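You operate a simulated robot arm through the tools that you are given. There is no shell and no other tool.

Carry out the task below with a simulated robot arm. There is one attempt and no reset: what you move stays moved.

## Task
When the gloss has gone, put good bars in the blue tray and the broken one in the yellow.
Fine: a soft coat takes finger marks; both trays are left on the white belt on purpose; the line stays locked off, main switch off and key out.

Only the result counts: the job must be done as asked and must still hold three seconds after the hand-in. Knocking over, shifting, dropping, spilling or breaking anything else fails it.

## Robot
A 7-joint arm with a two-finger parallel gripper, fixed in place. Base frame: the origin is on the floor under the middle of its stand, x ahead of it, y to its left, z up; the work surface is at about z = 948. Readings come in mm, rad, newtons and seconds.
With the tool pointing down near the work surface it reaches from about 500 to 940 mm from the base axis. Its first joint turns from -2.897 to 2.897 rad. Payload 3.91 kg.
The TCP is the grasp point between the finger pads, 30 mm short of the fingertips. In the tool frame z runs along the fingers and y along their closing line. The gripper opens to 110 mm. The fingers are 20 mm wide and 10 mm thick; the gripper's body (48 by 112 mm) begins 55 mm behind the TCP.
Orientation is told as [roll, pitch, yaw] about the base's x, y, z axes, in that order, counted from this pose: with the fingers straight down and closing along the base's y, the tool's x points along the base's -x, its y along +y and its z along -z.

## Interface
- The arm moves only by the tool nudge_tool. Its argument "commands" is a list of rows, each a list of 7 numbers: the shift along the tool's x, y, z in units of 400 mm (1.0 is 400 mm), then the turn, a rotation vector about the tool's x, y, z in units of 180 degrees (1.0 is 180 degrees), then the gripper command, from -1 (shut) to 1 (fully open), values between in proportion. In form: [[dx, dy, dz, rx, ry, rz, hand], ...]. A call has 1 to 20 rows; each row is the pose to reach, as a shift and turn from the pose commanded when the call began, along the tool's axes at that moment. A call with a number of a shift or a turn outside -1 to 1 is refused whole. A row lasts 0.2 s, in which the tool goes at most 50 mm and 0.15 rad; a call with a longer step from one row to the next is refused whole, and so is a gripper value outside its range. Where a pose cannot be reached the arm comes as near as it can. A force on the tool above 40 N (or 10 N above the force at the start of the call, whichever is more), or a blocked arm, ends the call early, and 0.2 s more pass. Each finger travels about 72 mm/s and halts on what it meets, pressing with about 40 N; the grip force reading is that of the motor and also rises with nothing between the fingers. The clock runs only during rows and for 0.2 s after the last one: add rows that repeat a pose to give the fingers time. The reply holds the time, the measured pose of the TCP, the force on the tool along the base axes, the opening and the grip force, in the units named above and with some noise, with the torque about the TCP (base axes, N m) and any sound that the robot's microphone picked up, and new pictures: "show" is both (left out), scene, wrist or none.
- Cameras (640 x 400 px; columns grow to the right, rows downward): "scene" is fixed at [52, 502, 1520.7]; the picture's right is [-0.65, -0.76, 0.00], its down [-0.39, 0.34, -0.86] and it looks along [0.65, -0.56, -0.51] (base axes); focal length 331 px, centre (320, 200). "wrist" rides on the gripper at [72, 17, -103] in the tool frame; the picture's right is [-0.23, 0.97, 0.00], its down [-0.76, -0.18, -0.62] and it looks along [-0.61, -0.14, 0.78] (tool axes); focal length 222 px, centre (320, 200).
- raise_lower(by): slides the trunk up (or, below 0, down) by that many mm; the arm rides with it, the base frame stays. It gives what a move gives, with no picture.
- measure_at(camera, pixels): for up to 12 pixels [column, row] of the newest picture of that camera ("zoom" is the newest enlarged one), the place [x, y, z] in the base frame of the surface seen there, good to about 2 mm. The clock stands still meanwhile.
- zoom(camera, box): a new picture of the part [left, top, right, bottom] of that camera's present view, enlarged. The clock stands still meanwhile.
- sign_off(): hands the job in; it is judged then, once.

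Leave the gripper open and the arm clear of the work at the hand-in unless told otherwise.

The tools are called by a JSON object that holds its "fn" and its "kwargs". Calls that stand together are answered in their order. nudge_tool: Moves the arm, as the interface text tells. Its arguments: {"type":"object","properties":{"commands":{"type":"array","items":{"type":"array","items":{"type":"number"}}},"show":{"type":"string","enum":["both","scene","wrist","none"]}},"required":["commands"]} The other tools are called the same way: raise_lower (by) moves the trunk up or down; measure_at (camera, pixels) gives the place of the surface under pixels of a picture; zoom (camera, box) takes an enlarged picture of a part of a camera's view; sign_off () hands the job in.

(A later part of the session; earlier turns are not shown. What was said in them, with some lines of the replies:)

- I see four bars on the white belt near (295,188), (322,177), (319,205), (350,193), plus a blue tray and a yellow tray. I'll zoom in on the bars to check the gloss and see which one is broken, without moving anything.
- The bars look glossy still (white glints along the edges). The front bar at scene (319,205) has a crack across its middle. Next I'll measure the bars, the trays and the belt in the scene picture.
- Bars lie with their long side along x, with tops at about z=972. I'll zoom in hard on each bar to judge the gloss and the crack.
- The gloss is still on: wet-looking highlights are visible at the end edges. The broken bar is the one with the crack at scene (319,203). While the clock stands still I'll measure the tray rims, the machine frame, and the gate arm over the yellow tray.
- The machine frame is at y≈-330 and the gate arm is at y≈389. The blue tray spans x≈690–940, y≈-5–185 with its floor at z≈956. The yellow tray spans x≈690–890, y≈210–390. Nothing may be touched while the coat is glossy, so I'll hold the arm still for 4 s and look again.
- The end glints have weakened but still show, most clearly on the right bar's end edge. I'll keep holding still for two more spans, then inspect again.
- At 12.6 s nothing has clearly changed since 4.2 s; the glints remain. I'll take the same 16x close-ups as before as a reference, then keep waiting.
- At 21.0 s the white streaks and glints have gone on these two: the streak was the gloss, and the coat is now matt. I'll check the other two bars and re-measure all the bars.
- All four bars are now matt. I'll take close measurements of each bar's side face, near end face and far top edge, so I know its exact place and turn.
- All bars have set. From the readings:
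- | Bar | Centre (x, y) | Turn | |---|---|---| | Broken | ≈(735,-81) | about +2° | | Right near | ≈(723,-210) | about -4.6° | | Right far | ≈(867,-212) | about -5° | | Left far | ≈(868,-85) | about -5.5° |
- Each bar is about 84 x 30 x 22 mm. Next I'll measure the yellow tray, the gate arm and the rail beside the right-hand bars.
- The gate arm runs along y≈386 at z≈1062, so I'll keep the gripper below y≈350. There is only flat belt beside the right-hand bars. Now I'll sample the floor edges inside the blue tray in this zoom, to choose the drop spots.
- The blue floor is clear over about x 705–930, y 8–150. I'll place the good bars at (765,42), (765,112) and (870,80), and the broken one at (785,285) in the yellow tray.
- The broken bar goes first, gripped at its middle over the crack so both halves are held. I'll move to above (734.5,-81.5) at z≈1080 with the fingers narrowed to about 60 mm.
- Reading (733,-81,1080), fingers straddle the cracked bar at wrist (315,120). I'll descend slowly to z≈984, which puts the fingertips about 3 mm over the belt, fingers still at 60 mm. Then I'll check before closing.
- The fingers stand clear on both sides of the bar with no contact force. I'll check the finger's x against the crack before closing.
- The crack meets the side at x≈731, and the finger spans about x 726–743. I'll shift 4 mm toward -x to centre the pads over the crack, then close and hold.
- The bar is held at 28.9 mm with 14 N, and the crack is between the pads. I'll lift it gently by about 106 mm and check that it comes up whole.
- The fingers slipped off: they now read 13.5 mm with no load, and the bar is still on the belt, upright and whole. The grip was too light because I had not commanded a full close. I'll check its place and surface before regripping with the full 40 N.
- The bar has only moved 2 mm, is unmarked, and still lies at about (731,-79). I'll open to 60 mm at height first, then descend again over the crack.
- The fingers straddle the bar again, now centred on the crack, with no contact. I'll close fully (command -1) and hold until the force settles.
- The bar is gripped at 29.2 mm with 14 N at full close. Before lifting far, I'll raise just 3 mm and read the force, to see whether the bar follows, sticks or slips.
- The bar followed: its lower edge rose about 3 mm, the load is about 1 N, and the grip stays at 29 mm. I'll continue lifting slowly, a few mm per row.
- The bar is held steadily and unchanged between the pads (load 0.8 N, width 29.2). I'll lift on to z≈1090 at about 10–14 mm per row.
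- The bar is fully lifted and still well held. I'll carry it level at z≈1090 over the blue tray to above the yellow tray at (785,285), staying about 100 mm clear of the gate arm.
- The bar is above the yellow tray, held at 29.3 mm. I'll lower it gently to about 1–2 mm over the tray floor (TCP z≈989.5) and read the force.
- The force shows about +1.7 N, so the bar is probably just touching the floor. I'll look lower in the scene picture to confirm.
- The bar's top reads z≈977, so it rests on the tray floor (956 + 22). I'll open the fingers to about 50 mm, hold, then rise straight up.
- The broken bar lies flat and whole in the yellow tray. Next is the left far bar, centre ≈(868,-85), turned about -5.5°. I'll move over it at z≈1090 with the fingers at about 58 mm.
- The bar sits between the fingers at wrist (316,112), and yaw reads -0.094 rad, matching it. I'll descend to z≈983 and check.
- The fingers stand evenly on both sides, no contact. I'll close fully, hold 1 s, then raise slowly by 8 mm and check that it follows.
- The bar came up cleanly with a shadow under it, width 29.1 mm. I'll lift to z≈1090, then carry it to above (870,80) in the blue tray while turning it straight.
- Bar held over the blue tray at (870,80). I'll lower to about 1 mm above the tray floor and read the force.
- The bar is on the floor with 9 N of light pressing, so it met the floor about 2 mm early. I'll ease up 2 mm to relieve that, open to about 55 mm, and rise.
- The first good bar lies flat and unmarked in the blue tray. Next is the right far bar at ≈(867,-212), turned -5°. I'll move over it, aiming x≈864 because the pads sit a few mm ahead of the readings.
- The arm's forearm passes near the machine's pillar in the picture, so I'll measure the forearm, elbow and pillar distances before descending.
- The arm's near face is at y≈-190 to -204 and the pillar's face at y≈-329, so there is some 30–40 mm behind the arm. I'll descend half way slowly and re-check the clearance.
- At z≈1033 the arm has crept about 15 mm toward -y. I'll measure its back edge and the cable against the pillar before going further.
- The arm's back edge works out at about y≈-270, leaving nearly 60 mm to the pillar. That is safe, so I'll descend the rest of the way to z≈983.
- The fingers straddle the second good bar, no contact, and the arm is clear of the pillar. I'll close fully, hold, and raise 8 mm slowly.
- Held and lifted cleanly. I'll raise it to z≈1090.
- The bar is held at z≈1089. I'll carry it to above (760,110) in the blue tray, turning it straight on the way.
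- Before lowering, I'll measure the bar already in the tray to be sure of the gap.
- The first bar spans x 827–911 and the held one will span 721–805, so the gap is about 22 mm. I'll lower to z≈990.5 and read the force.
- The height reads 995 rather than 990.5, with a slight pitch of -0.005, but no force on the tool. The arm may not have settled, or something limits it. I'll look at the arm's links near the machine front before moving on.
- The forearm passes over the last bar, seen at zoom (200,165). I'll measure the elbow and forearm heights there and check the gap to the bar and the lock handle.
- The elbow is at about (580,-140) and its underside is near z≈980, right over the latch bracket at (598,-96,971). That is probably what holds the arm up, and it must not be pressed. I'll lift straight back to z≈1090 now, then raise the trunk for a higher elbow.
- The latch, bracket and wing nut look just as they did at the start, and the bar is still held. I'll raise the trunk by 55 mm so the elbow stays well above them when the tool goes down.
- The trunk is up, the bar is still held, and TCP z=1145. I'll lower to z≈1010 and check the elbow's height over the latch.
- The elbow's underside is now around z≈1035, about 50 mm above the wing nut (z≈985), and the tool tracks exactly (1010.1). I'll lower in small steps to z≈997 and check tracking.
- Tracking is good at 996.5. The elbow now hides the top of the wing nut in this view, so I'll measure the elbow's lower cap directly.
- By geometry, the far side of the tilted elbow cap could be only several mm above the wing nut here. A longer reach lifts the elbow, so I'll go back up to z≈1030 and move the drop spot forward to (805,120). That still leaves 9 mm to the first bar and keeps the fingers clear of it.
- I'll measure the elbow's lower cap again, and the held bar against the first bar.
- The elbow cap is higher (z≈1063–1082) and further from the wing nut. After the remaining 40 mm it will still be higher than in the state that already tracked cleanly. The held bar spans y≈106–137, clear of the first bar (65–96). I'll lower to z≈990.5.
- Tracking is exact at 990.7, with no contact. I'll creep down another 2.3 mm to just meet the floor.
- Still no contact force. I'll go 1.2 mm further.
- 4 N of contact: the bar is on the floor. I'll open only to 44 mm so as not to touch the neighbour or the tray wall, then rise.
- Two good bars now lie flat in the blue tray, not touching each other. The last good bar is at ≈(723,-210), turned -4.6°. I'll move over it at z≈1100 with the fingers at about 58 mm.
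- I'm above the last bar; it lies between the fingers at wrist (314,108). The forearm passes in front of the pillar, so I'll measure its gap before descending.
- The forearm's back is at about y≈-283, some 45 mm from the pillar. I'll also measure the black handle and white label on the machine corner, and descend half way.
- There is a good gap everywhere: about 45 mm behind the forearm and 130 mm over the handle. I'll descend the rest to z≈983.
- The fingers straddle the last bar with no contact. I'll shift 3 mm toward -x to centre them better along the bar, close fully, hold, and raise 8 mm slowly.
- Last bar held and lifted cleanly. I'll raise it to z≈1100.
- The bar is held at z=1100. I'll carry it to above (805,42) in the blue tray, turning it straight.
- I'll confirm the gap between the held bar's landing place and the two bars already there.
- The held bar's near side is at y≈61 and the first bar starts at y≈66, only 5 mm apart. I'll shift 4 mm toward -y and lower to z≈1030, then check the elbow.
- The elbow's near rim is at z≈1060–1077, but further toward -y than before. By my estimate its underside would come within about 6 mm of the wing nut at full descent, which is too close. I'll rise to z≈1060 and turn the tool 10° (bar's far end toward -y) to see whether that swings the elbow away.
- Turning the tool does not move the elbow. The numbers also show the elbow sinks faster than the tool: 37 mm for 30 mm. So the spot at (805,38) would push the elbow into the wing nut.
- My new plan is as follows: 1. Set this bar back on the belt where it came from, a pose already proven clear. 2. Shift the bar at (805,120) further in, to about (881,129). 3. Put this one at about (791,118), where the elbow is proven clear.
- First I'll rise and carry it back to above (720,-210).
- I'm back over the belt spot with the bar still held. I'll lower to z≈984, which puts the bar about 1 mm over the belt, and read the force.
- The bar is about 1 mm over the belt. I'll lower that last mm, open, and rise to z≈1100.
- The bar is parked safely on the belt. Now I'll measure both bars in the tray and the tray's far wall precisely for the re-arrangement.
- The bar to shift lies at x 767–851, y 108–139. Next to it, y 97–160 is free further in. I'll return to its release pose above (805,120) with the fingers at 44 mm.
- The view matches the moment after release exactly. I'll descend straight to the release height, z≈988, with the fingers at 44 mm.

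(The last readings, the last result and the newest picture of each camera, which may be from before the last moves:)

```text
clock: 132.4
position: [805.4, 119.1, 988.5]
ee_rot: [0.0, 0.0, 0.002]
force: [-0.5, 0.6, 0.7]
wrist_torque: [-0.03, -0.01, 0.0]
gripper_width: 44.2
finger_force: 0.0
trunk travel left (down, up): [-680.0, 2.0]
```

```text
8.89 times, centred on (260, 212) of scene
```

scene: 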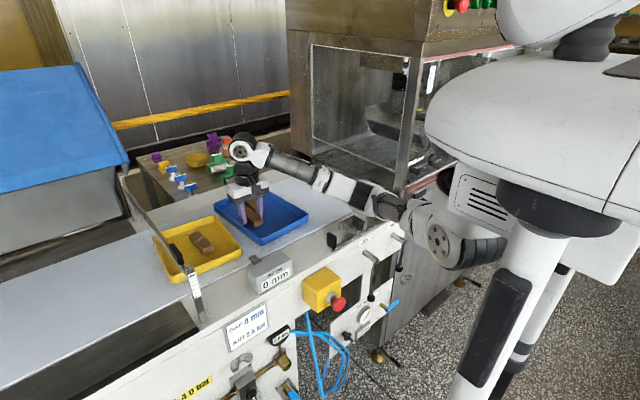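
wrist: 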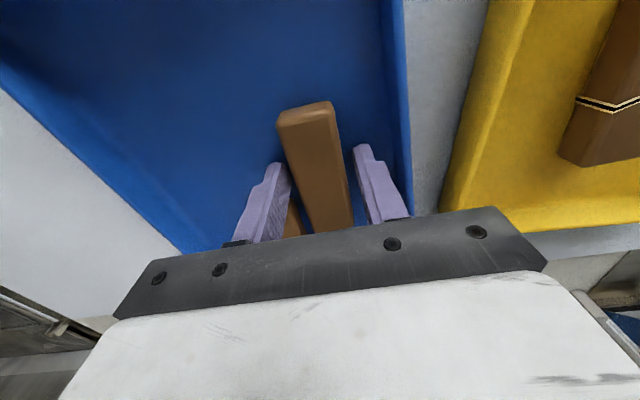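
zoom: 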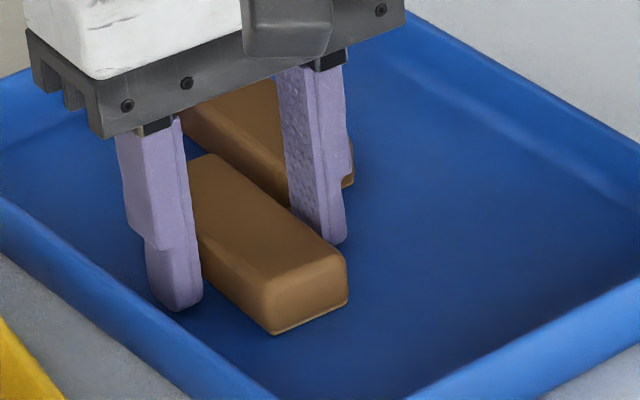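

The fingers stand on both sides with small gaps, touching nothing. I'll close fully, hold, and lift slowly to z≈1025.

{"fn": "nudge_tool", "kwargs": {"commands": [[0, 0, 0, 0, 0, 0, -0.45], [0, 0, 0, 0, 0, 0, -1], [0, 0, 0, 0, 0, 0, -1], [0, 0, 0, 0, 0, 0, -1], [0, 0, 0, 0, 0, 0, -1], [0, 0, 0, 0, 0, 0, -1], [0, 0, 0, 0, 0, 0, -1], [0, 0, -0.0025, 0, 0, 0, -1], [0, 0, -0.005, 0, 0, 0, -1], [0, 0, -0.008, 0, 0, 0, -1], [0, 0, -0.013, 0, 0, 0, -1], [0, 0, -0.02, 0, 0, 0, -1], [0, 0, -0.035, 0, 0, 0, -1], [0, 0, -0.055, 0, 0, 0, -1], [0, 0, -0.075, 0, 0, 0, -1], [0, 0, -0.09, 0, 0, 0, -1], [0, 0, -0.095, 0, 0, 0, -1]], "show": "both"}}

{"fn": "zoom", "kwargs": {"camera": "scene", "box": [224, 180, 296, 225]}}

```text
clock: 136.0
position: [804.7, 120.7, 1026.0]
ee_rot: [0.0, 0.0, 0.002]
force: [0.1, 0.4, -0.9]
wrist_torque: [-0.03, 0.01, 0.0]
gripper_width: 29.2
finger_force: 13.6
trunk travel left (down, up): [-680.0, 2.0]
```

scene: 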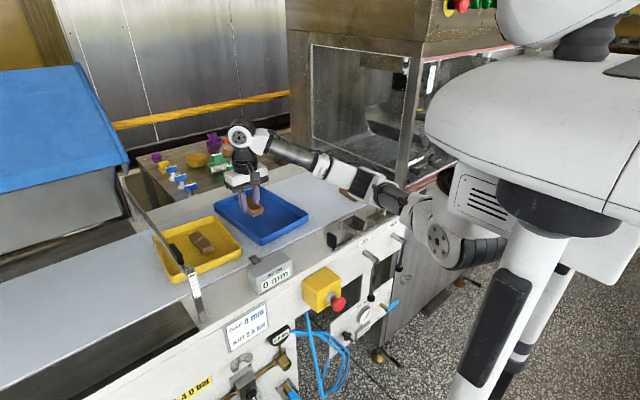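
wrist: 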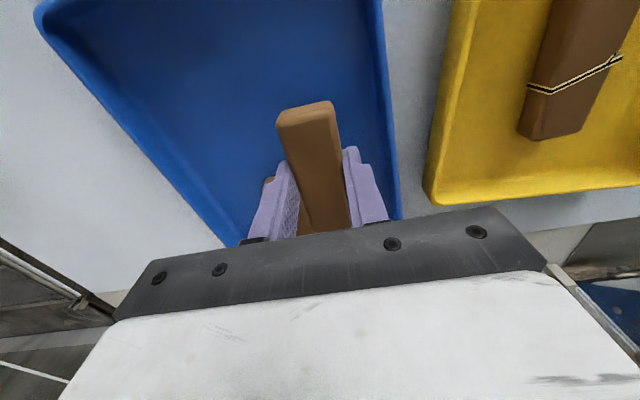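

```text
8.89 times, centred on (260, 202) of scene
```

zoom: 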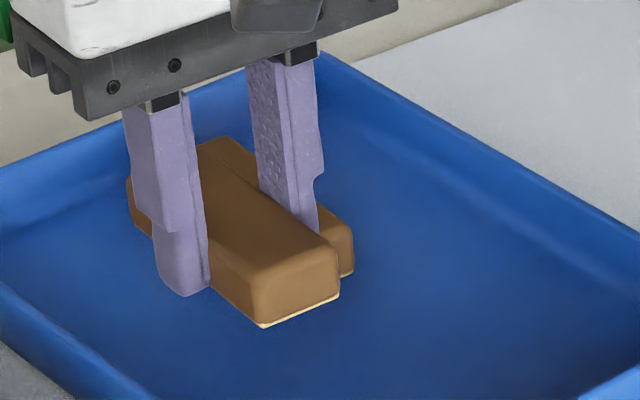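

Held. I'll carry it 75 mm further in (+x) and 5 mm toward +y, at this height.

{"fn": "nudge_tool", "kwargs": {"commands": [[-0.01, 0.0125, 0, 0, 0, 0, -1], [-0.035, 0.0125, 0, 0, 0, 0, -1], [-0.07, 0.0125, 0, 0, 0, 0, -1], [-0.105, 0.0125, 0, 0, 0, 0, -1], [-0.14, 0.0125, 0, 0, 0, 0, -1], [-0.168, 0.0125, 0, 0, 0, 0, -1], [-0.183, 0.0125, 0, 0, 0, 0, -1], [-0.1875, 0.0125, 0, 0, 0, 0, -1], [-0.1875, 0.0125, 0, 0, 0, 0, -1]], "show": "both"}}

{"fn": "zoom", "kwargs": {"camera": "scene", "box": [208, 170, 288, 220]}}

```text
clock: 138.0
position: [879.5, 127.1, 1026.0]
ee_rot: [-0.001, 0.001, 0.001]
force: [-0.6, -0.8, -0.5]
wrist_torque: [0.02, -0.02, 0.01]
gripper_width: 29.3
finger_force: 13.7
trunk travel left (down, up): [-680.0, 2.0]
```

scene: 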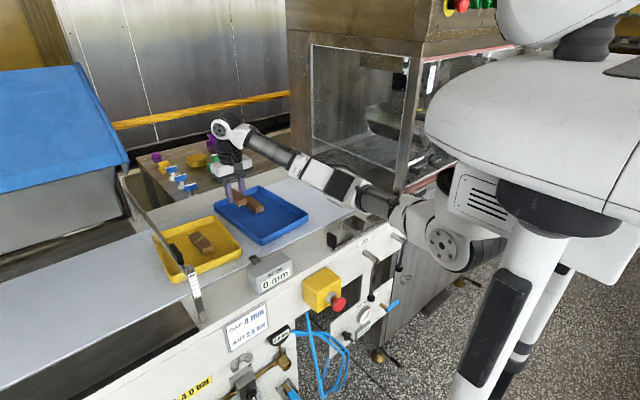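
wrist: 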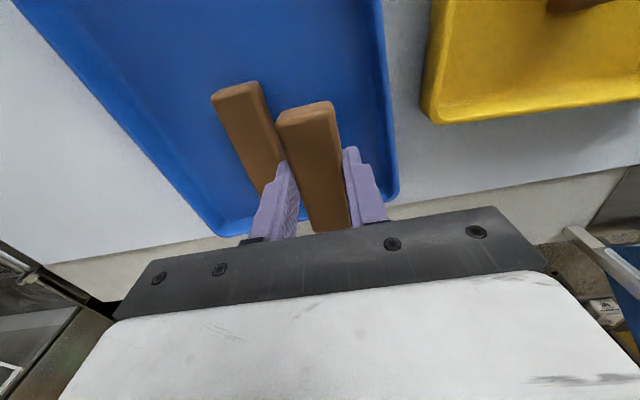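

```text
8.00 times, centred on (248, 195) of scene
```

zoom: 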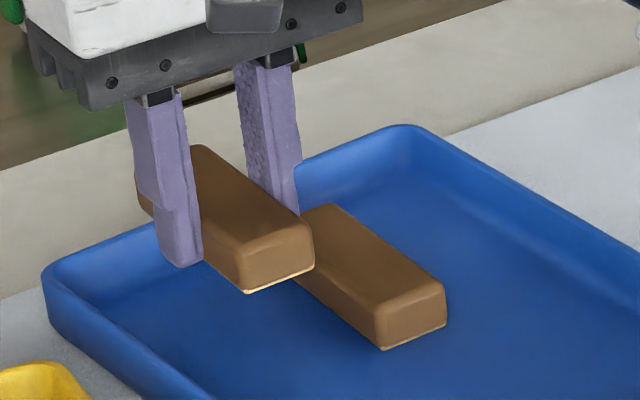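

{"fn": "measure_at", "kwargs": {"camera": "zoom", "pixels": [[225, 258], [215, 245], [270, 272], [305, 258], [170, 240], [165, 250], [190, 250], [298, 205], [290, 180], [330, 300], [350, 320], [315, 285]]}}

```text
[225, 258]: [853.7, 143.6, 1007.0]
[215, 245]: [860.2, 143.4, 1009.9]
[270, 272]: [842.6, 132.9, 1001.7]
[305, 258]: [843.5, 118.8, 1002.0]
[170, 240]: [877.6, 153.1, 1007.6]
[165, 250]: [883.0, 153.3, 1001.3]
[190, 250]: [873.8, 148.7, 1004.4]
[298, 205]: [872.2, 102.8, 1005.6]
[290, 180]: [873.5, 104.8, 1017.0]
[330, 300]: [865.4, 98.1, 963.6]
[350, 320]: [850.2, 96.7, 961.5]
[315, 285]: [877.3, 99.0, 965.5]
```

The held bar is at y 113–143.5, x 843–927, with about 3 mm finger room each side. I'll lower slowly to z≈989 and read the force.

{"fn": "nudge_tool", "kwargs": {"commands": [[0, 0, 0.015, 0, 0, 0, -1], [0, 0, 0.035, 0, 0, 0, -1], [0, 0, 0.055, 0, 0, 0, -1], [0, 0, 0.073, 0, 0, 0, -1], [0, 0, 0.085, 0, 0, 0, -1], [0, 0, 0.09, 0, 0, 0, -1], [0, 0, 0.0925, 0, 0, 0, -1], [0, 0, 0.0925, 0, 0, 0, -1]], "show": "both"}}

{"fn": "zoom", "kwargs": {"camera": "scene", "box": [208, 180, 288, 230]}}

```text
clock: 139.8
position: [880.3, 125.7, 988.2]
ee_rot: [0.0, 0.0, 0.002]
force: [0.2, -0.6, 0.7]
wrist_torque: [0.03, 0.0, 0.03]
gripper_width: 29.1
finger_force: 13.6
trunk travel left (down, up): [-680.0, 2.0]
```

scene: 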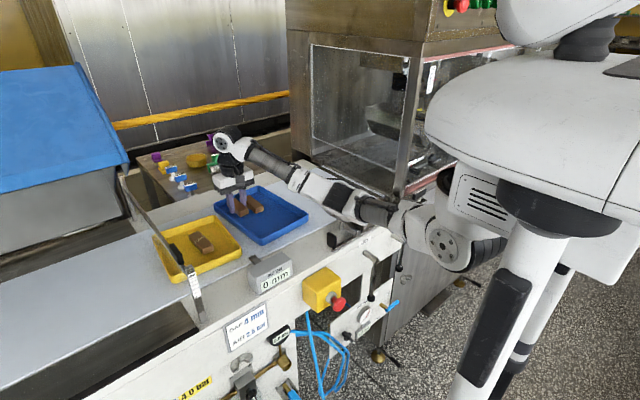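
wrist: 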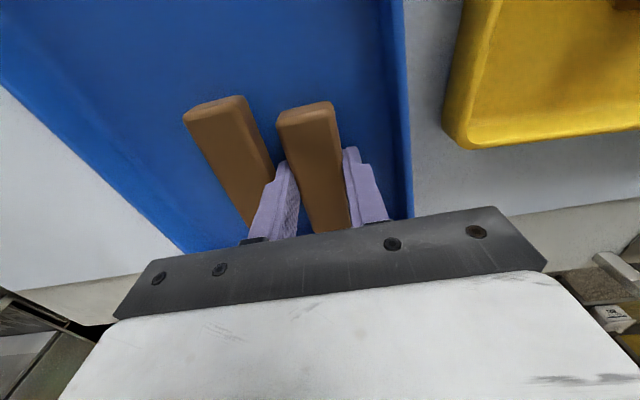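

```text
8.00 times, centred on (248, 205) of scene
```

zoom: 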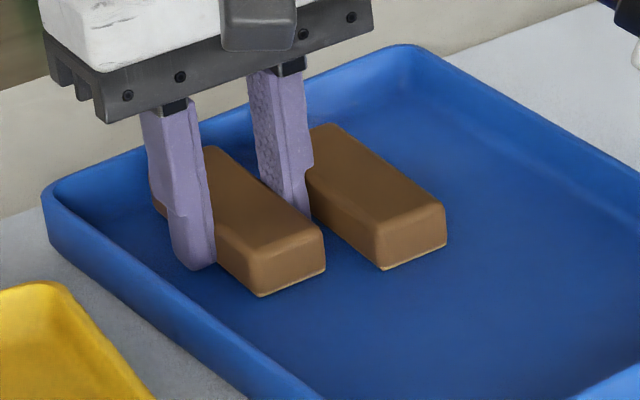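

About to touch. I'll go 0.8 mm lower, then open only to 36 mm so the fingers stay clear of the neighbour and the wall, and rise straight up.

{"fn": "nudge_tool", "kwargs": {"commands": [[0, 0, 0.001, 0, 0, 0, -1], [0, 0, 0.002, 0, 0, 0, -1], [0, 0, 0.002, 0, 0, 0, -0.42], [0, 0, 0.002, 0, 0, 0, -0.37], [0, 0, 0.002, 0, 0, 0, -0.345], [0, 0, 0.002, 0, 0, 0, -0.345], [0, 0, 0.002, 0, 0, 0, -0.345], [0, 0, -0.004, 0, 0, 0, -0.345], [0, 0, -0.015, 0, 0, 0, -0.345], [0, 0, -0.035, 0, 0, 0, -0.345], [0, 0, -0.065, 0, 0, 0, -0.345], [0, 0, -0.11, 0, 0, 0, -0.345], [0, 0, -0.16, 0, 0, 0, -0.345], [0, 0, -0.21, 0, 0, 0, -0.345], [0, 0, -0.26, 0, 0, 0, -0.345], [0, 0, -0.278, 0, 0, 0, -0.345]], "show": "both"}}

{"fn": "zoom", "kwargs": {"camera": "scene", "box": [208, 180, 304, 240]}}

```text
clock: 143.2
position: [880.4, 124.9, 1101.2]
ee_rot: [-0.001, 0.001, 0.0]
force: [-0.5, 0.2, 0.6]
wrist_torque: [-0.02, -0.02, 0.01]
gripper_width: 36.2
finger_force: 0.0
trunk travel left (down, up): [-680.0, 2.0]
```

scene: 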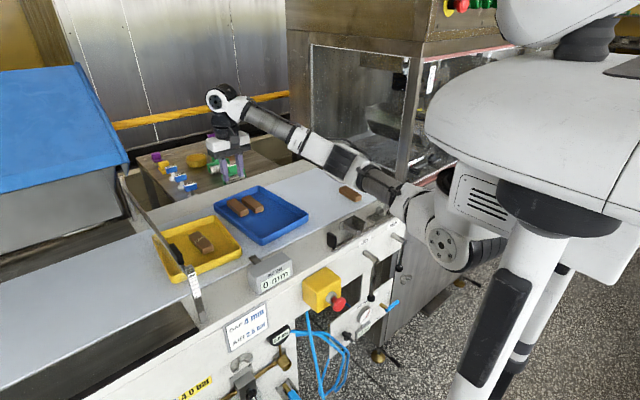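
wrist: 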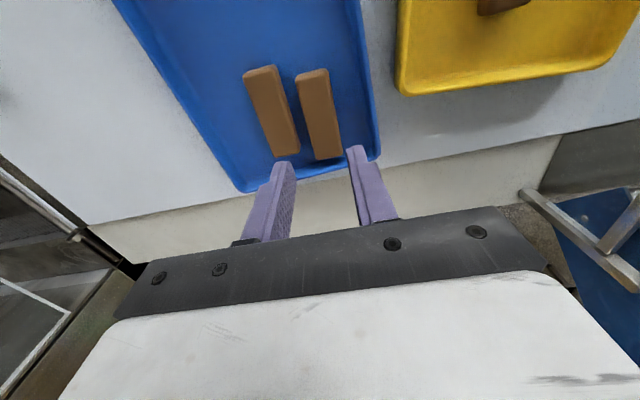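

```text
6.67 times, centred on (256, 210) of scene
```

zoom: 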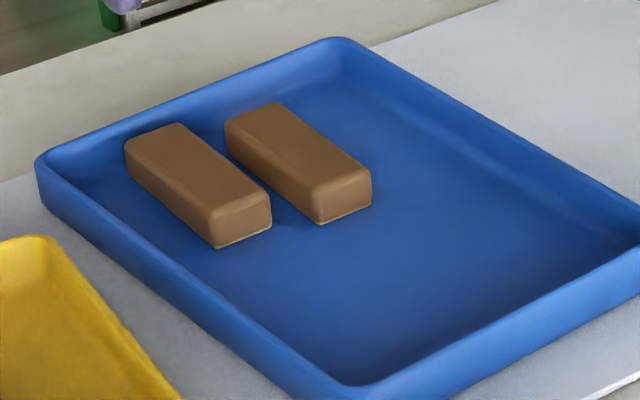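

Both good bars sit side by side at the far end, and the near half of the tray is free. Now I'll go back over the last bar at (720,-210) with the fingers opened to 58 mm.

{"fn": "nudge_tool", "kwargs": {"commands": [[0.008, -0.0168, 0, 0, 0, 0.0005, -0.345], [0.024, -0.0503, 0, 0, 0, 0.0015, 0.05], [0.048, -0.1005, 0, 0, 0, 0.0031, 0.05], [0.074, -0.1549, 0, 0, 0, 0.0047, 0.05], [0.102, -0.2136, 0, 0, 0, 0.0065, 0.05], [0.13, -0.2722, 0, 0, 0, 0.0083, 0.05], [0.158, -0.3308, 0, 0, 0, 0.0101, 0.05], [0.186, -0.3894, 0, 0, 0, 0.0119, 0.05], [0.214, -0.4481, 0, 0, 0, 0.0137, 0.05], [0.242, -0.5067, 0, 0, 0, 0.0155, 0.05], [0.27, -0.5653, 0, 0, 0, 0.0173, 0.05], [0.298, -0.6239, 0, 0, 0, 0.0191, 0.05], [0.326, -0.6826, 0, 0, 0, 0.0209, 0.05], [0.352, -0.737, 0, 0, 0, 0.0225, 0.05], [0.374, -0.7831, 0, 0, 0, 0.0239, 0.05], [0.39, -0.8166, 0, 0, 0, 0.025, 0.05], [0.4, -0.8375, 0, 0, 0, 0.0256, 0.05], [0.4, -0.8375, 0, 0, 0, 0.0256, 0.05]], "show": "both"}}

```text
clock: 147.0
position: [720.1, -209.5, 1099.5]
ee_rot: [-0.002, 0.0, -0.081]
force: [0.0, 0.3, -0.6]
wrist_torque: [0.0, -0.01, 0.02]
gripper_width: 58.0
finger_force: 0.1
trunk travel left (down, up): [-680.0, 2.0]
```

scene: 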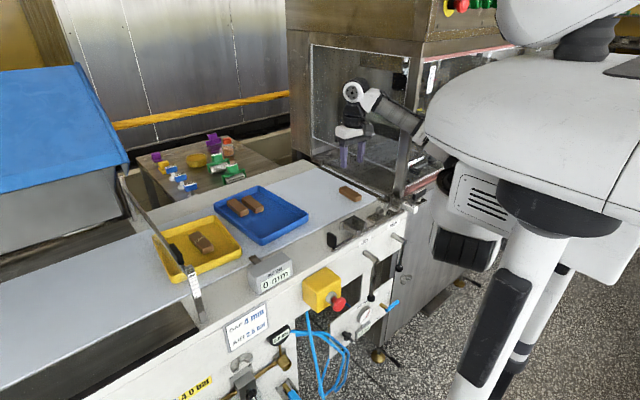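
wrist: 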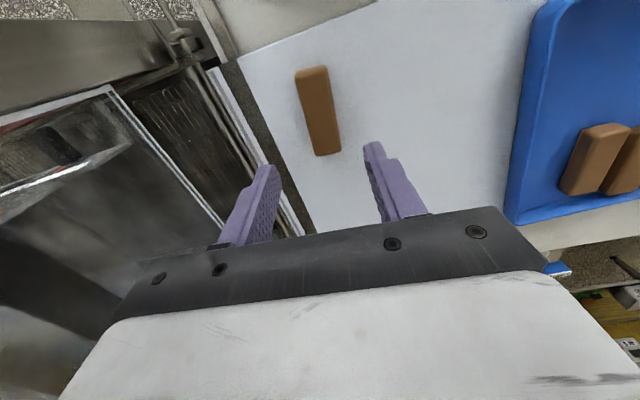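

Same view as when I released it. I'll descend to z≈983.

{"fn": "nudge_tool", "kwargs": {"commands": [[0, 0, 0.03, 0, 0, 0, 0.05], [0, 0, 0.07, 0, 0, 0, 0.05], [0, 0, 0.11, 0, 0, 0, 0.05], [0, 0, 0.15, 0, 0, 0, 0.05], [0, 0, 0.19, 0, 0, 0, 0.05], [0, 0, 0.23, 0, 0, 0, 0.05], [0, 0, 0.262, 0, 0, 0, 0.05], [0, 0, 0.283, 0, 0, 0, 0.05], [0, 0, 0.2925, 0, 0, 0, 0.05], [0, 0, 0.2925, 0, 0, 0, 0.05]], "show": "both"}}

{"fn": "zoom", "kwargs": {"camera": "scene", "box": [334, 180, 370, 204]}}

```text
clock: 149.2
position: [721.1, -209.6, 983.5]
ee_rot: [-0.001, 0.0, -0.08]
force: [-0.3, 0.0, 0.0]
wrist_torque: [0.03, -0.02, -0.05]
gripper_width: 57.6
finger_force: 0.2
trunk travel left (down, up): [-680.0, 2.0]
```

scene: 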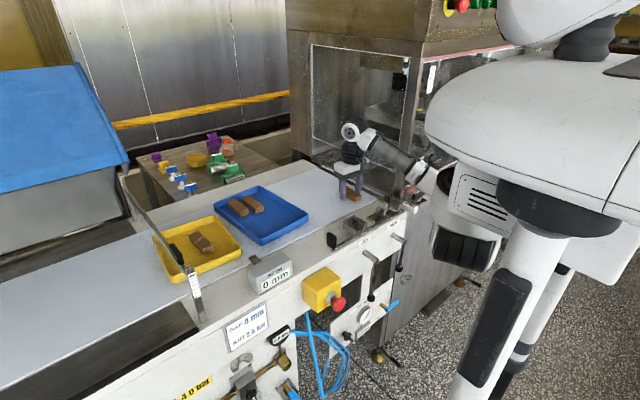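
wrist: 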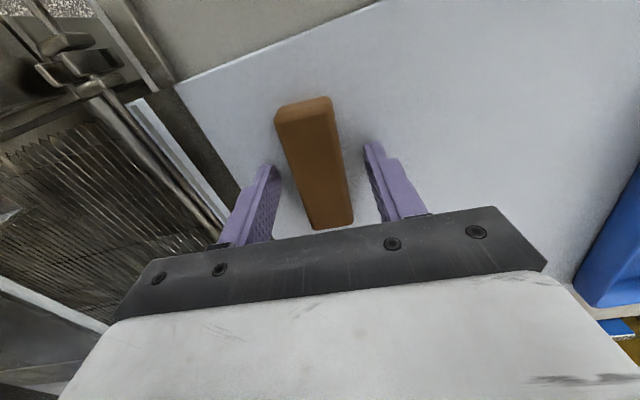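

```text
16.00 times, centred on (352, 192) of scene
```

zoom: 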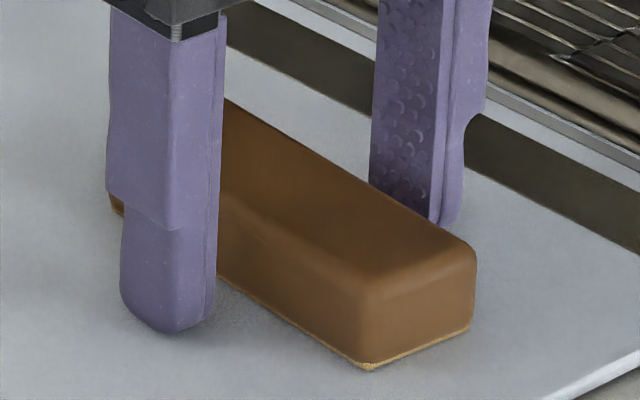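

The fingers stand clear around the bar. I'll close fully, hold, and raise slowly by 8 mm.

{"fn": "nudge_tool", "kwargs": {"commands": [[0, 0, 0, 0, 0, 0, -0.2], [0, 0, 0, 0, 0, 0, -0.45], [0, 0, 0, 0, 0, 0, -1], [0, 0, 0, 0, 0, 0, -1], [0, 0, 0, 0, 0, 0, -1], [0, 0, 0, 0, 0, 0, -1], [0, 0, 0, 0, 0, 0, -1], [0, 0, 0, 0, 0, 0, -1], [0, 0, -0.0025, 0, 0, 0, -1], [0, 0, -0.005, 0, 0, 0, -1], [0, 0, -0.0075, 0, 0, 0, -1], [0, 0, -0.011, 0, 0, 0, -1], [0, 0, -0.015, 0, 0, 0, -1], [0, 0, -0.02, 0, 0, 0, -1]], "show": "wrist"}}

{"fn": "zoom", "kwargs": {"camera": "scene", "box": [334, 180, 370, 204]}}

```text
clock: 152.2
position: [720.4, -209.7, 992.0]
ee_rot: [-0.001, 0.0, -0.081]
force: [0.2, 0.7, -0.4]
wrist_torque: [0.01, 0.0, 0.04]
gripper_width: 29.2
finger_force: 13.8
trunk travel left (down, up): [-680.0, 2.0]
```

wrist: 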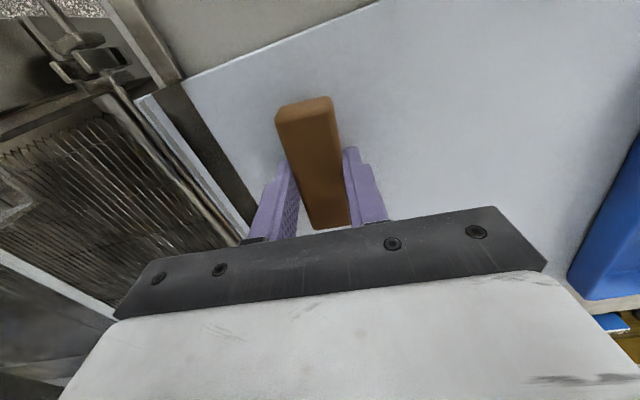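

```text
16.00 times, centred on (352, 192) of scene
```

zoom: 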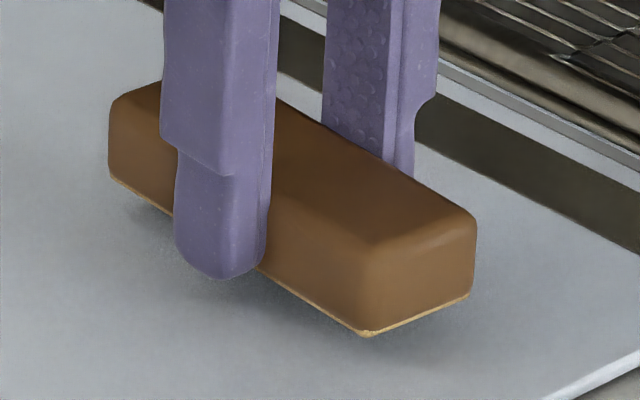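

Held. I'll lift to z≈1100.

{"fn": "nudge_tool", "kwargs": {"commands": [[0, 0, -0.015, 0, 0, 0, -1], [0, 0, -0.04, 0, 0, 0, -1], [0, 0, -0.075, 0, 0, 0, -1], [0, 0, -0.11, 0, 0, 0, -1], [0, 0, -0.145, 0, 0, 0, -1], [0, 0, -0.18, 0, 0, 0, -1], [0, 0, -0.215, 0, 0, 0, -1], [0, 0, -0.245, 0, 0, 0, -1], [0, 0, -0.265, 0, 0, 0, -1], [0, 0, -0.2725, 0, 0, 0, -1]], "show": "wrist"}}

```text
clock: 154.4
position: [719.5, -209.8, 1101.3]
ee_rot: [0.0, 0.001, -0.081]
force: [0.4, 0.6, -1.1]
wrist_torque: [0.02, 0.0, -0.01]
gripper_width: 29.1
finger_force: 13.7
trunk travel left (down, up): [-680.0, 2.0]
```

wrist: 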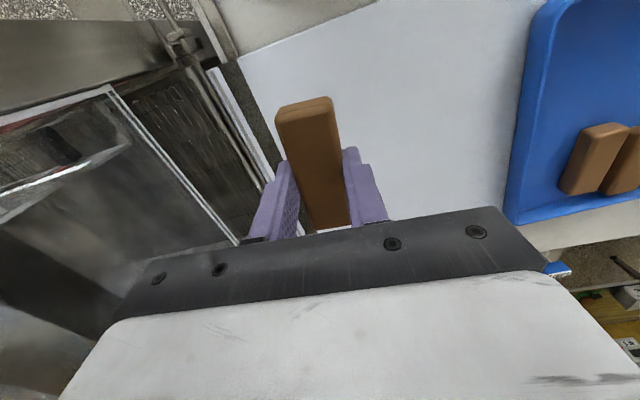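

The bar is held at z≈1100. I'll carry it to above (791,118) in the blue tray.

{"fn": "nudge_tool", "kwargs": {"commands": [[-0.0011, 0.0083, 0, 0, 0, -0.0003, -1], [-0.0033, 0.0249, 0, 0, 0, -0.0008, -1], [-0.0072, 0.0541, 0, 0, 0, -0.0017, -1], [-0.0122, 0.0915, 0, 0, 0, -0.0028, -1], [-0.0183, 0.1372, 0, 0, 0, -0.0042, -1], [-0.025, 0.1871, 0, 0, 0, -0.0058, -1], [-0.0317, 0.237, 0, 0, 0, -0.0073, -1], [-0.0384, 0.2869, 0, 0, 0, -0.0088, -1], [-0.045, 0.3368, 0, 0, 0, -0.0104, -1], [-0.0517, 0.3867, 0, 0, 0, -0.0119, -1], [-0.0584, 0.4366, 0, 0, 0, -0.0134, -1], [-0.0651, 0.4865, 0, 0, 0, -0.015, -1], [-0.0717, 0.5364, 0, 0, 0, -0.0165, -1], [-0.0784, 0.5863, 0, 0, 0, -0.018, -1], [-0.0851, 0.6362, 0, 0, 0, -0.0196, -1], [-0.0917, 0.6861, 0, 0, 0, -0.0211, -1], [-0.0979, 0.7318, 0, 0, 0, -0.0225, -1], [-0.1034, 0.7734, 0, 0, 0, -0.0238, -1], [-0.1079, 0.8067, 0, 0, 0, -0.0248, -1], [-0.1112, 0.8316, 0, 0, 0, -0.0256, -1]], "show": "both"}}

{"fn": "zoom", "kwargs": {"camera": "scene", "box": [208, 160, 304, 220]}}

```text
clock: 158.6
position: [791.6, 119.0, 1099.9]
ee_rot: [-0.002, -0.001, 0.0]
force: [-0.8, -0.1, -0.3]
wrist_torque: [0.01, 0.01, 0.0]
gripper_width: 29.2
finger_force: 14.5
trunk travel left (down, up): [-680.0, 2.0]
```

scene: 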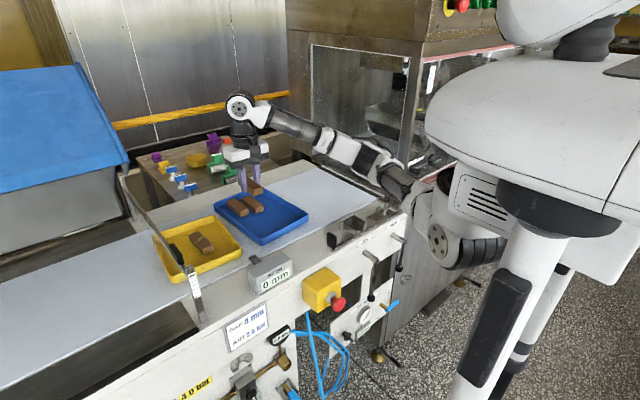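
wrist: 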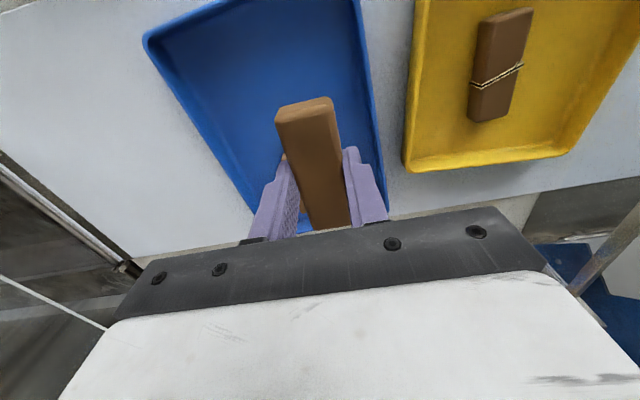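

```text
6.67 times, centred on (256, 190) of scene
```

zoom: 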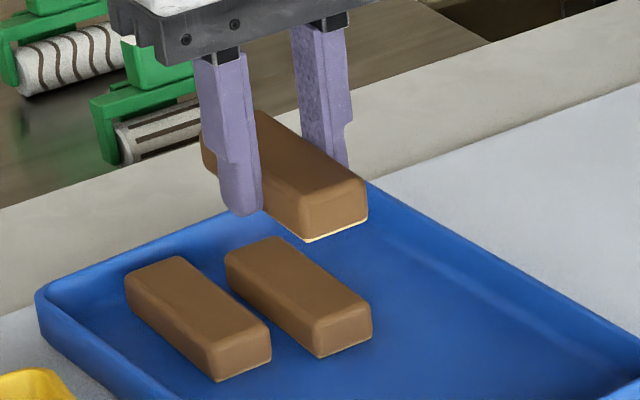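

I'll measure the held bar and the near ends of the two placed bars to confirm the landing gap.

{"fn": "measure_at", "kwargs": {"camera": "zoom", "pixels": [[318, 222], [355, 208], [290, 212], [275, 205], [225, 365], [260, 352], [205, 345], [330, 340], [365, 325], [305, 325], [340, 170], [240, 190]]}}

```text
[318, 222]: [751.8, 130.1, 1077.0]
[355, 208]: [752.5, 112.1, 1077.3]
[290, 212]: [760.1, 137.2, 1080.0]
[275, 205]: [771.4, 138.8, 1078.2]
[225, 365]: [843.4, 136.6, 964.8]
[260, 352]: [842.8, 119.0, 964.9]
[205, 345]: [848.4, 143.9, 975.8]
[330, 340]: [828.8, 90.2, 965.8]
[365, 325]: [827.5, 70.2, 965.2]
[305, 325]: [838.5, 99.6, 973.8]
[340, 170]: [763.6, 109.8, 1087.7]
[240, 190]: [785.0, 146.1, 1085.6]
```

The held bar would land at x 752–836, y 108–138. I'll shift it 8 mm back and 5 mm toward -y for more room from its neighbours and the wall, then lower to z≈1012 and check the elbow again.

{"fn": "nudge_tool", "kwargs": {"commands": [[0.01, -0.006, 0, 0, 0, 0, -1], [0.02, -0.0125, 0.01, 0, 0, 0, -1], [0.02, -0.0125, 0.04, 0, 0, 0, -1], [0.02, -0.0125, 0.075, 0, 0, 0, -1], [0.02, -0.0125, 0.11, 0, 0, 0, -1], [0.02, -0.0125, 0.145, 0, 0, 0, -1], [0.02, -0.0125, 0.178, 0, 0, 0, -1], [0.02, -0.0125, 0.205, 0, 0, 0, -1], [0.02, -0.0125, 0.22, 0, 0, 0, -1], [0.02, -0.0125, 0.22, 0, 0, 0, -1]], "show": "both"}}

{"fn": "zoom", "kwargs": {"camera": "scene", "box": [345, 165, 425, 215]}}

{"fn": "measure_at", "kwargs": {"camera": "zoom", "pixels": [[60, 240], [90, 260], [120, 280], [150, 290], [180, 300], [200, 310], [220, 320], [260, 330], [290, 360], [320, 370], [100, 240], [140, 270]]}}

```text
clock: 160.8
position: [783.0, 113.3, 1012.8]
ee_rot: [-0.001, 0.0, -0.001]
force: [0.1, 0.3, -1.0]
wrist_torque: [0.0, -0.01, -0.01]
gripper_width: 29.0
finger_force: 13.9
trunk travel left (down, up): [-680.0, 2.0]
```

scene: 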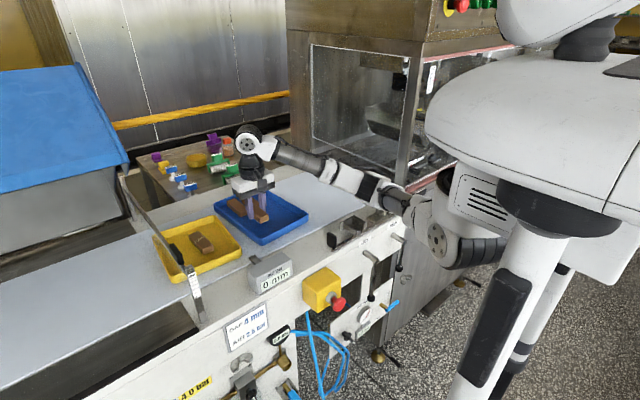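
wrist: 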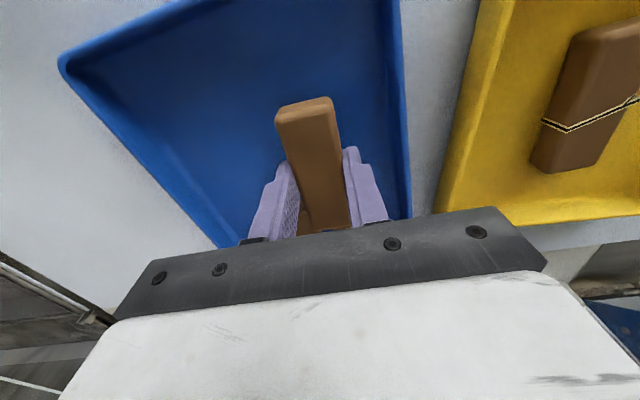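

```text
8.00 times, centred on (385, 190) of scene
```

zoom: 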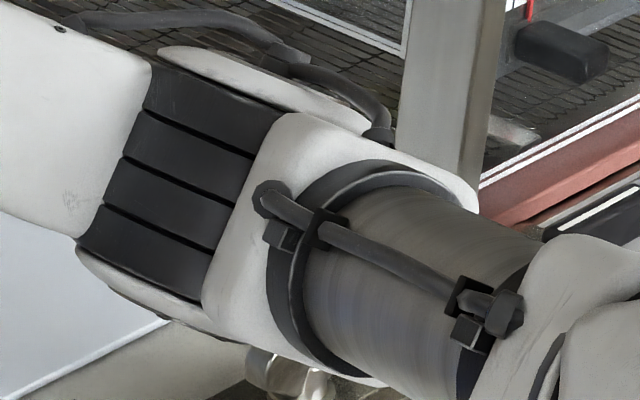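

```text
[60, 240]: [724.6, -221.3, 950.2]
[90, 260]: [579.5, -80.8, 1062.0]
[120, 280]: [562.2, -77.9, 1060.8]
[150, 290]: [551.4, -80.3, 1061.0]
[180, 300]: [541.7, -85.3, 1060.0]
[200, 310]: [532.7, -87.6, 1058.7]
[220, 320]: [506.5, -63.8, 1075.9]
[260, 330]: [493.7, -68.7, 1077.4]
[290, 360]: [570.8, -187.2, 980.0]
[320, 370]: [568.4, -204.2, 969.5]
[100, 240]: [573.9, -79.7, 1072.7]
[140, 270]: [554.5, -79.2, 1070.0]
```

The elbow cap is at z≈1060 and well away from the wing nut, better than in the earlier proven poses. I'll lower to z≈989.5.

{"fn": "nudge_tool", "kwargs": {"commands": [[0, 0, 0.015, 0, 0, 0, -1], [0, 0, 0.032, 0, 0, 0, -1], [0, 0, 0.046, 0, 0, 0, -1], [0, 0, 0.053, 0, 0, 0, -1], [0, 0, 0.0562, 0, 0, 0, -1], [0, 0, 0.0562, 0, 0, 0, -1]], "show": "both"}}

{"fn": "zoom", "kwargs": {"camera": "scene", "box": [216, 185, 296, 235]}}

```text
clock: 162.2
position: [782.7, 114.2, 989.7]
ee_rot: [0.0, 0.0, 0.002]
force: [0.4, 0.0, -0.4]
wrist_torque: [-0.03, 0.02, -0.03]
gripper_width: 29.1
finger_force: 14.4
trunk travel left (down, up): [-680.0, 2.0]
```

scene: 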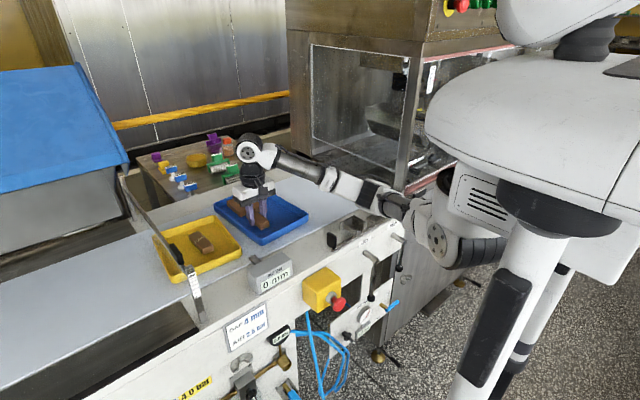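
wrist: 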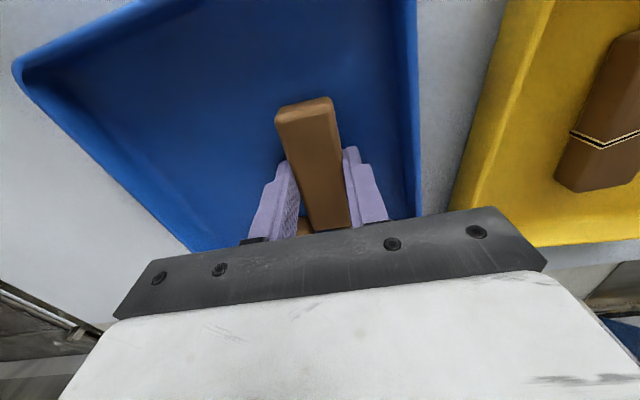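

```text
8.00 times, centred on (256, 210) of scene
```

zoom: 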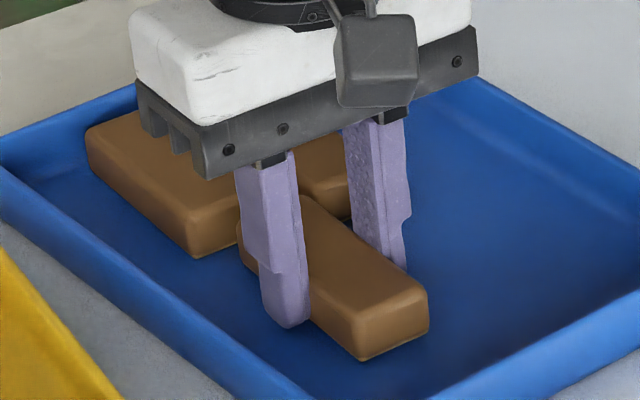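

Tracking is exact with no contact. I'll creep down about 2 mm to meet the floor.

{"fn": "nudge_tool", "kwargs": {"commands": [[0, 0, 0.0015, 0, 0, 0, -1], [0, 0, 0.003, 0, 0, 0, -1], [0, 0, 0.0045, 0, 0, 0, -1], [0, 0, 0.0045, 0, 0, 0, -1]], "show": "none"}}

```text
clock: 163.2
position: [781.6, 112.8, 987.7]
ee_rot: [0.0, 0.0, -0.001]
force: [1.4, 0.7, 3.3]
wrist_torque: [0.04, 0.03, -0.03]
gripper_width: 29.2
finger_force: 13.6
trunk travel left (down, up): [-680.0, 2.0]
```

Contact of 3 N: it rests on the floor. I'll open to 40 mm, then rise straight to z≈1100.

{"fn": "nudge_tool", "kwargs": {"commands": [[0, 0, -0.001, 0, 0, 0, -0.42], [0, 0, -0.001, 0, 0, 0, -0.34], [0, 0, -0.001, 0, 0, 0, -0.27], [0, 0, -0.001, 0, 0, 0, -0.27], [0, 0, -0.001, 0, 0, 0, -0.27], [0, 0, -0.008, 0, 0, 0, -0.27], [0, 0, -0.025, 0, 0, 0, -0.27], [0, 0, -0.06, 0, 0, 0, -0.27], [0, 0, -0.11, 0, 0, 0, -0.27], [0, 0, -0.16, 0, 0, 0, -0.27], [0, 0, -0.21, 0, 0, 0, -0.27], [0, 0, -0.26, 0, 0, 0, -0.27], [0, 0, -0.281, 0, 0, 0, -0.27]], "show": "both"}}

{"fn": "zoom", "kwargs": {"camera": "scene", "box": [208, 180, 304, 240]}}

```text
clock: 166.0
position: [782.7, 114.0, 1100.6]
ee_rot: [0.0, 0.0, 0.0]
force: [0.0, 0.4, -0.2]
wrist_torque: [0.0, 0.02, 0.0]
gripper_width: 40.0
finger_force: 0.1
trunk travel left (down, up): [-680.0, 2.0]
```

scene: 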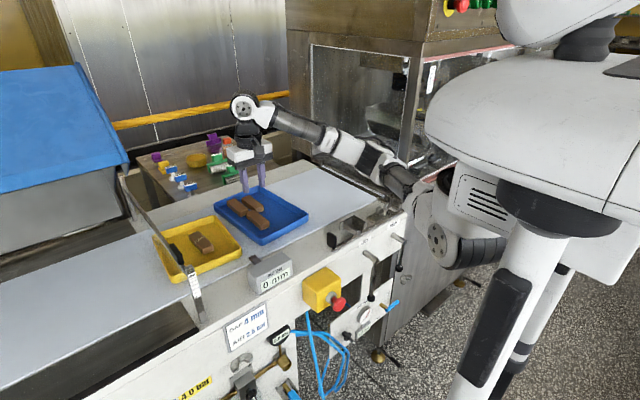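
wrist: 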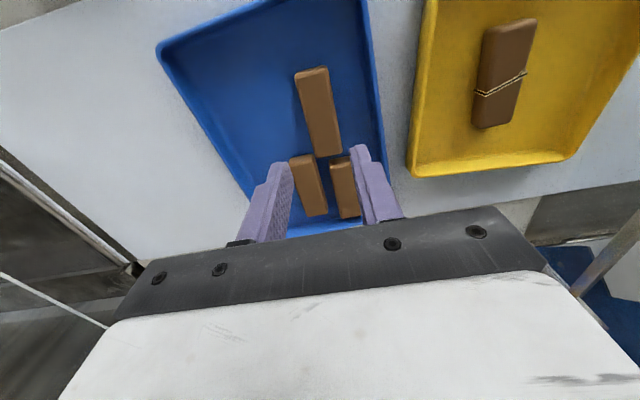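

```text
6.67 times, centred on (256, 210) of scene
```

zoom: 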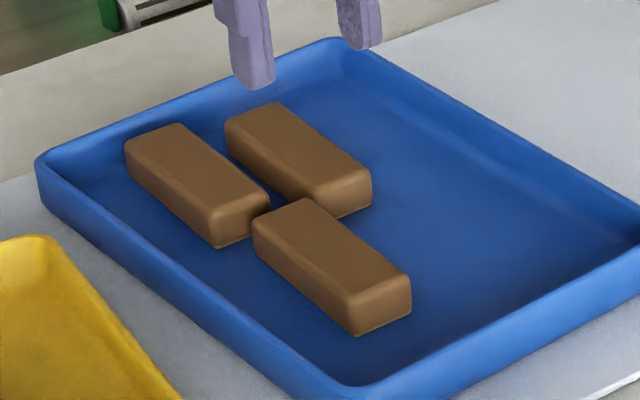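

All three good bars lie flat in the blue tray. I'll rise to z≈1240 and draw the arm back near its starting place with the gripper fully open.

{"fn": "nudge_tool", "kwargs": {"commands": [[0, 0, -0.09, 0, 0, 0, -0.27], [0, 0, -0.18, 0, 0, 0, -0.27], [0, 0, -0.27, 0, 0, 0, 0], [0, 0, -0.35, 0, 0, 0, 0.3], [0.03, -0.018, -0.35, 0, 0, 0, 0.6], [0.09, -0.0533, -0.35, 0, 0, 0, 1], [0.15, -0.0888, -0.35, 0, 0, 0, 1], [0.21, -0.1243, -0.35, 0, 0, 0, 1], [0.27, -0.1598, -0.35, 0, 0, 0, 1], [0.33, -0.1953, -0.35, 0, 0, 0, 1], [0.39, -0.2308, -0.35, 0, 0, 0, 1], [0.45, -0.2663, -0.35, 0, 0, 0, 1], [0.51, -0.3018, -0.35, 0, 0, 0, 1], [0.565, -0.3344, -0.35, 0, 0, 0, 1], [0.6, -0.3551, -0.35, 0, 0, 0, 1], [0.6125, -0.3625, -0.35, 0, 0, 0, 1], [0.6125, -0.3625, -0.35, 0, 0, 0, 1]], "show": "both"}}

{"fn": "zoom", "kwargs": {"camera": "scene", "box": [140, 165, 300, 265]}}

{"fn": "zoom", "kwargs": {"camera": "scene", "box": [200, 160, 440, 310]}}

```text
clock: 169.6
position: [538.9, -31.9, 1241.5]
ee_rot: [0.0, 0.0, 0.001]
force: [0.3, 0.4, -0.1]
wrist_torque: [-0.02, 0.0, 0.02]
gripper_width: 109.9
finger_force: 0.1
trunk travel left (down, up): [-680.0, 2.0]
```

scene: 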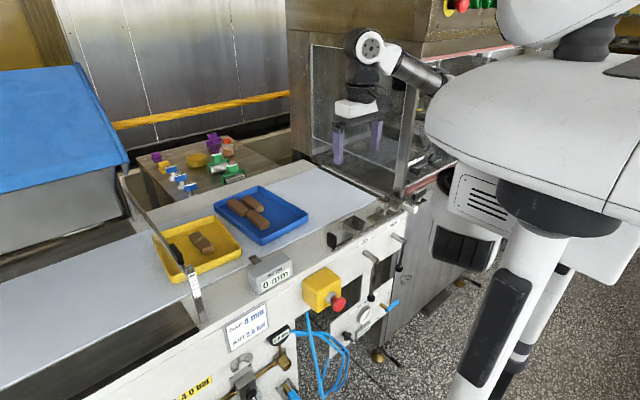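
wrist: 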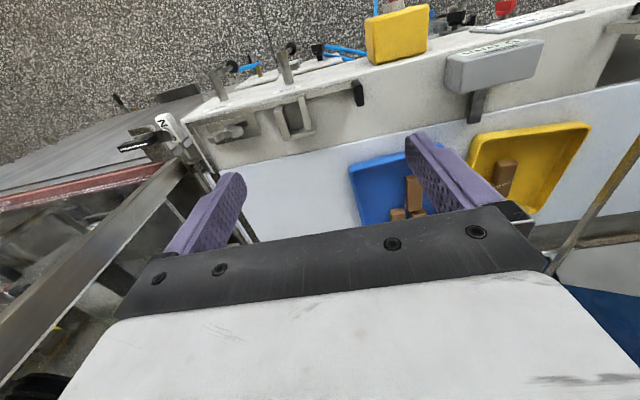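

```text
4.00 times, centred on (220, 215) of scene
```

zoom: 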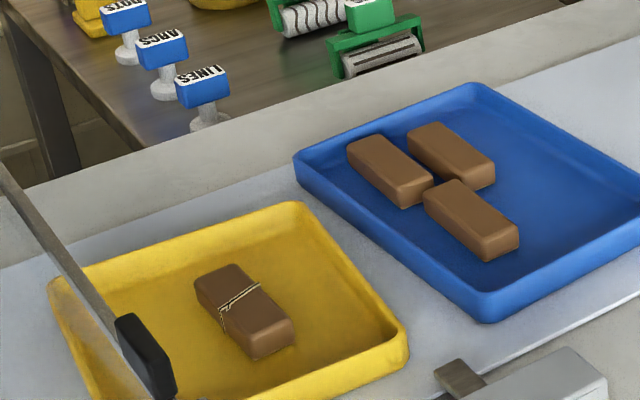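

```text
2.67 times, centred on (320, 235) of scene
```

zoom: 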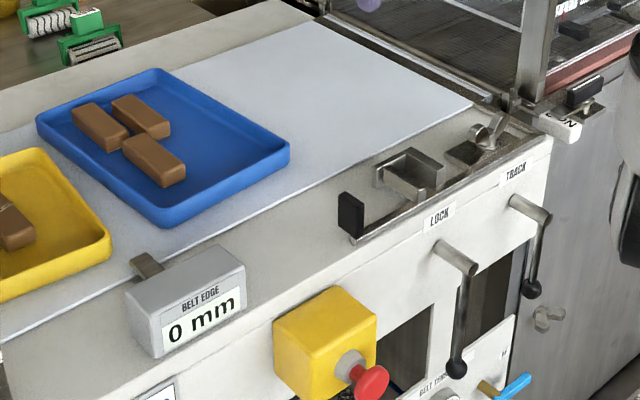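

Trays, latch, wing nut and the belt-edge display look unchanged. I'll take one last close look at the bars for marks.

{"fn": "zoom", "kwargs": {"camera": "scene", "box": [222, 188, 278, 223]}}

{"fn": "zoom", "kwargs": {"camera": "scene", "box": [180, 225, 228, 260]}}

{"fn": "zoom", "kwargs": {"camera": "scene", "box": [350, 185, 414, 225]}}

```text
11.43 times, centred on (250, 206) of scene
```

zoom: 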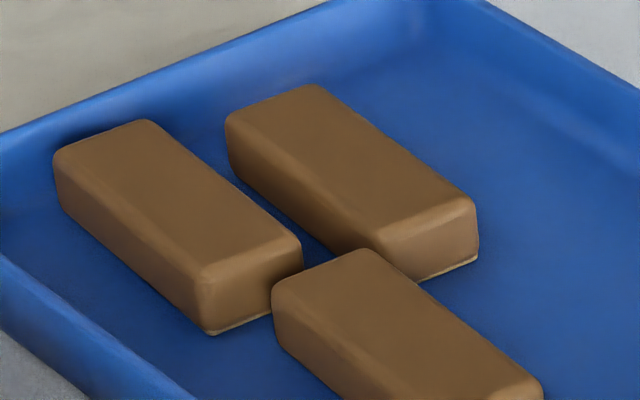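

```text
11.43 times, centred on (204, 242) of scene
```

zoom: 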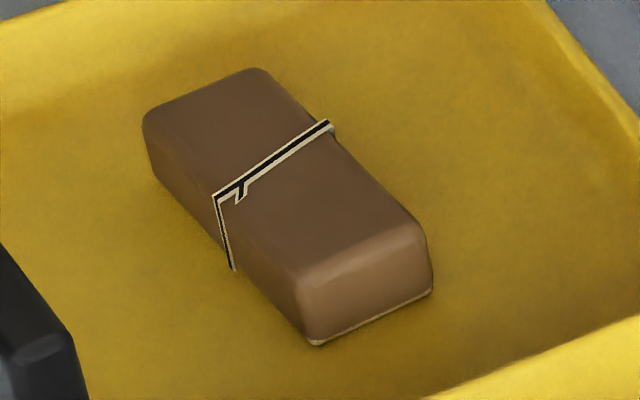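

```text
10.00 times, centred on (382, 205) of scene
```

zoom: 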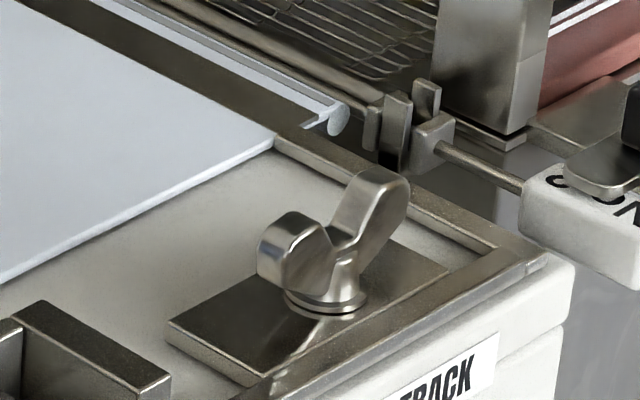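

The three good bars lie matt and unmarked in the blue tray. The broken one is whole and flat in the yellow tray. The trays and the line's fittings are as they were, the gripper is open at 110 mm, and the arm is drawn back at (539,-32,1241). I'm handing the job in.

{"fn": "sign_off", "kwargs": {}}

```text
The job is handed in.
```

The job is handed in: the three good bars are in the blue tray and the broken one is in the yellow tray. I waited until the gloss had gone, at about 21 s, before touching any bar. In the last close-ups all four lay flat with no finger marks.

- **Slipped grip:** my first grip on the broken bar was too light and slid off as I lifted. The bar stayed on the belt, moved about 2 mm and was not marked. I regripped it with the gripper fully closed.
- **Possible elbow contact:** on the first try at setting down the second good bar, the arm stopped about 5 mm high. The elbow was probably resting on the wing nut by the TRACK label. I backed off at once, and the wing nut and latch look the same as at the start.
- **Extra handling:** to keep the elbow clear after that, I raised the trunk 55 mm. I also put the last good bar back on the belt for a while and moved another one further into the blue tray.

The trays are where they were on the belt, and I did not touch the line's switches or key. The gripper is open and the arm is drawn back near its starting place; the trunk is still 55 mm higher than at the start.
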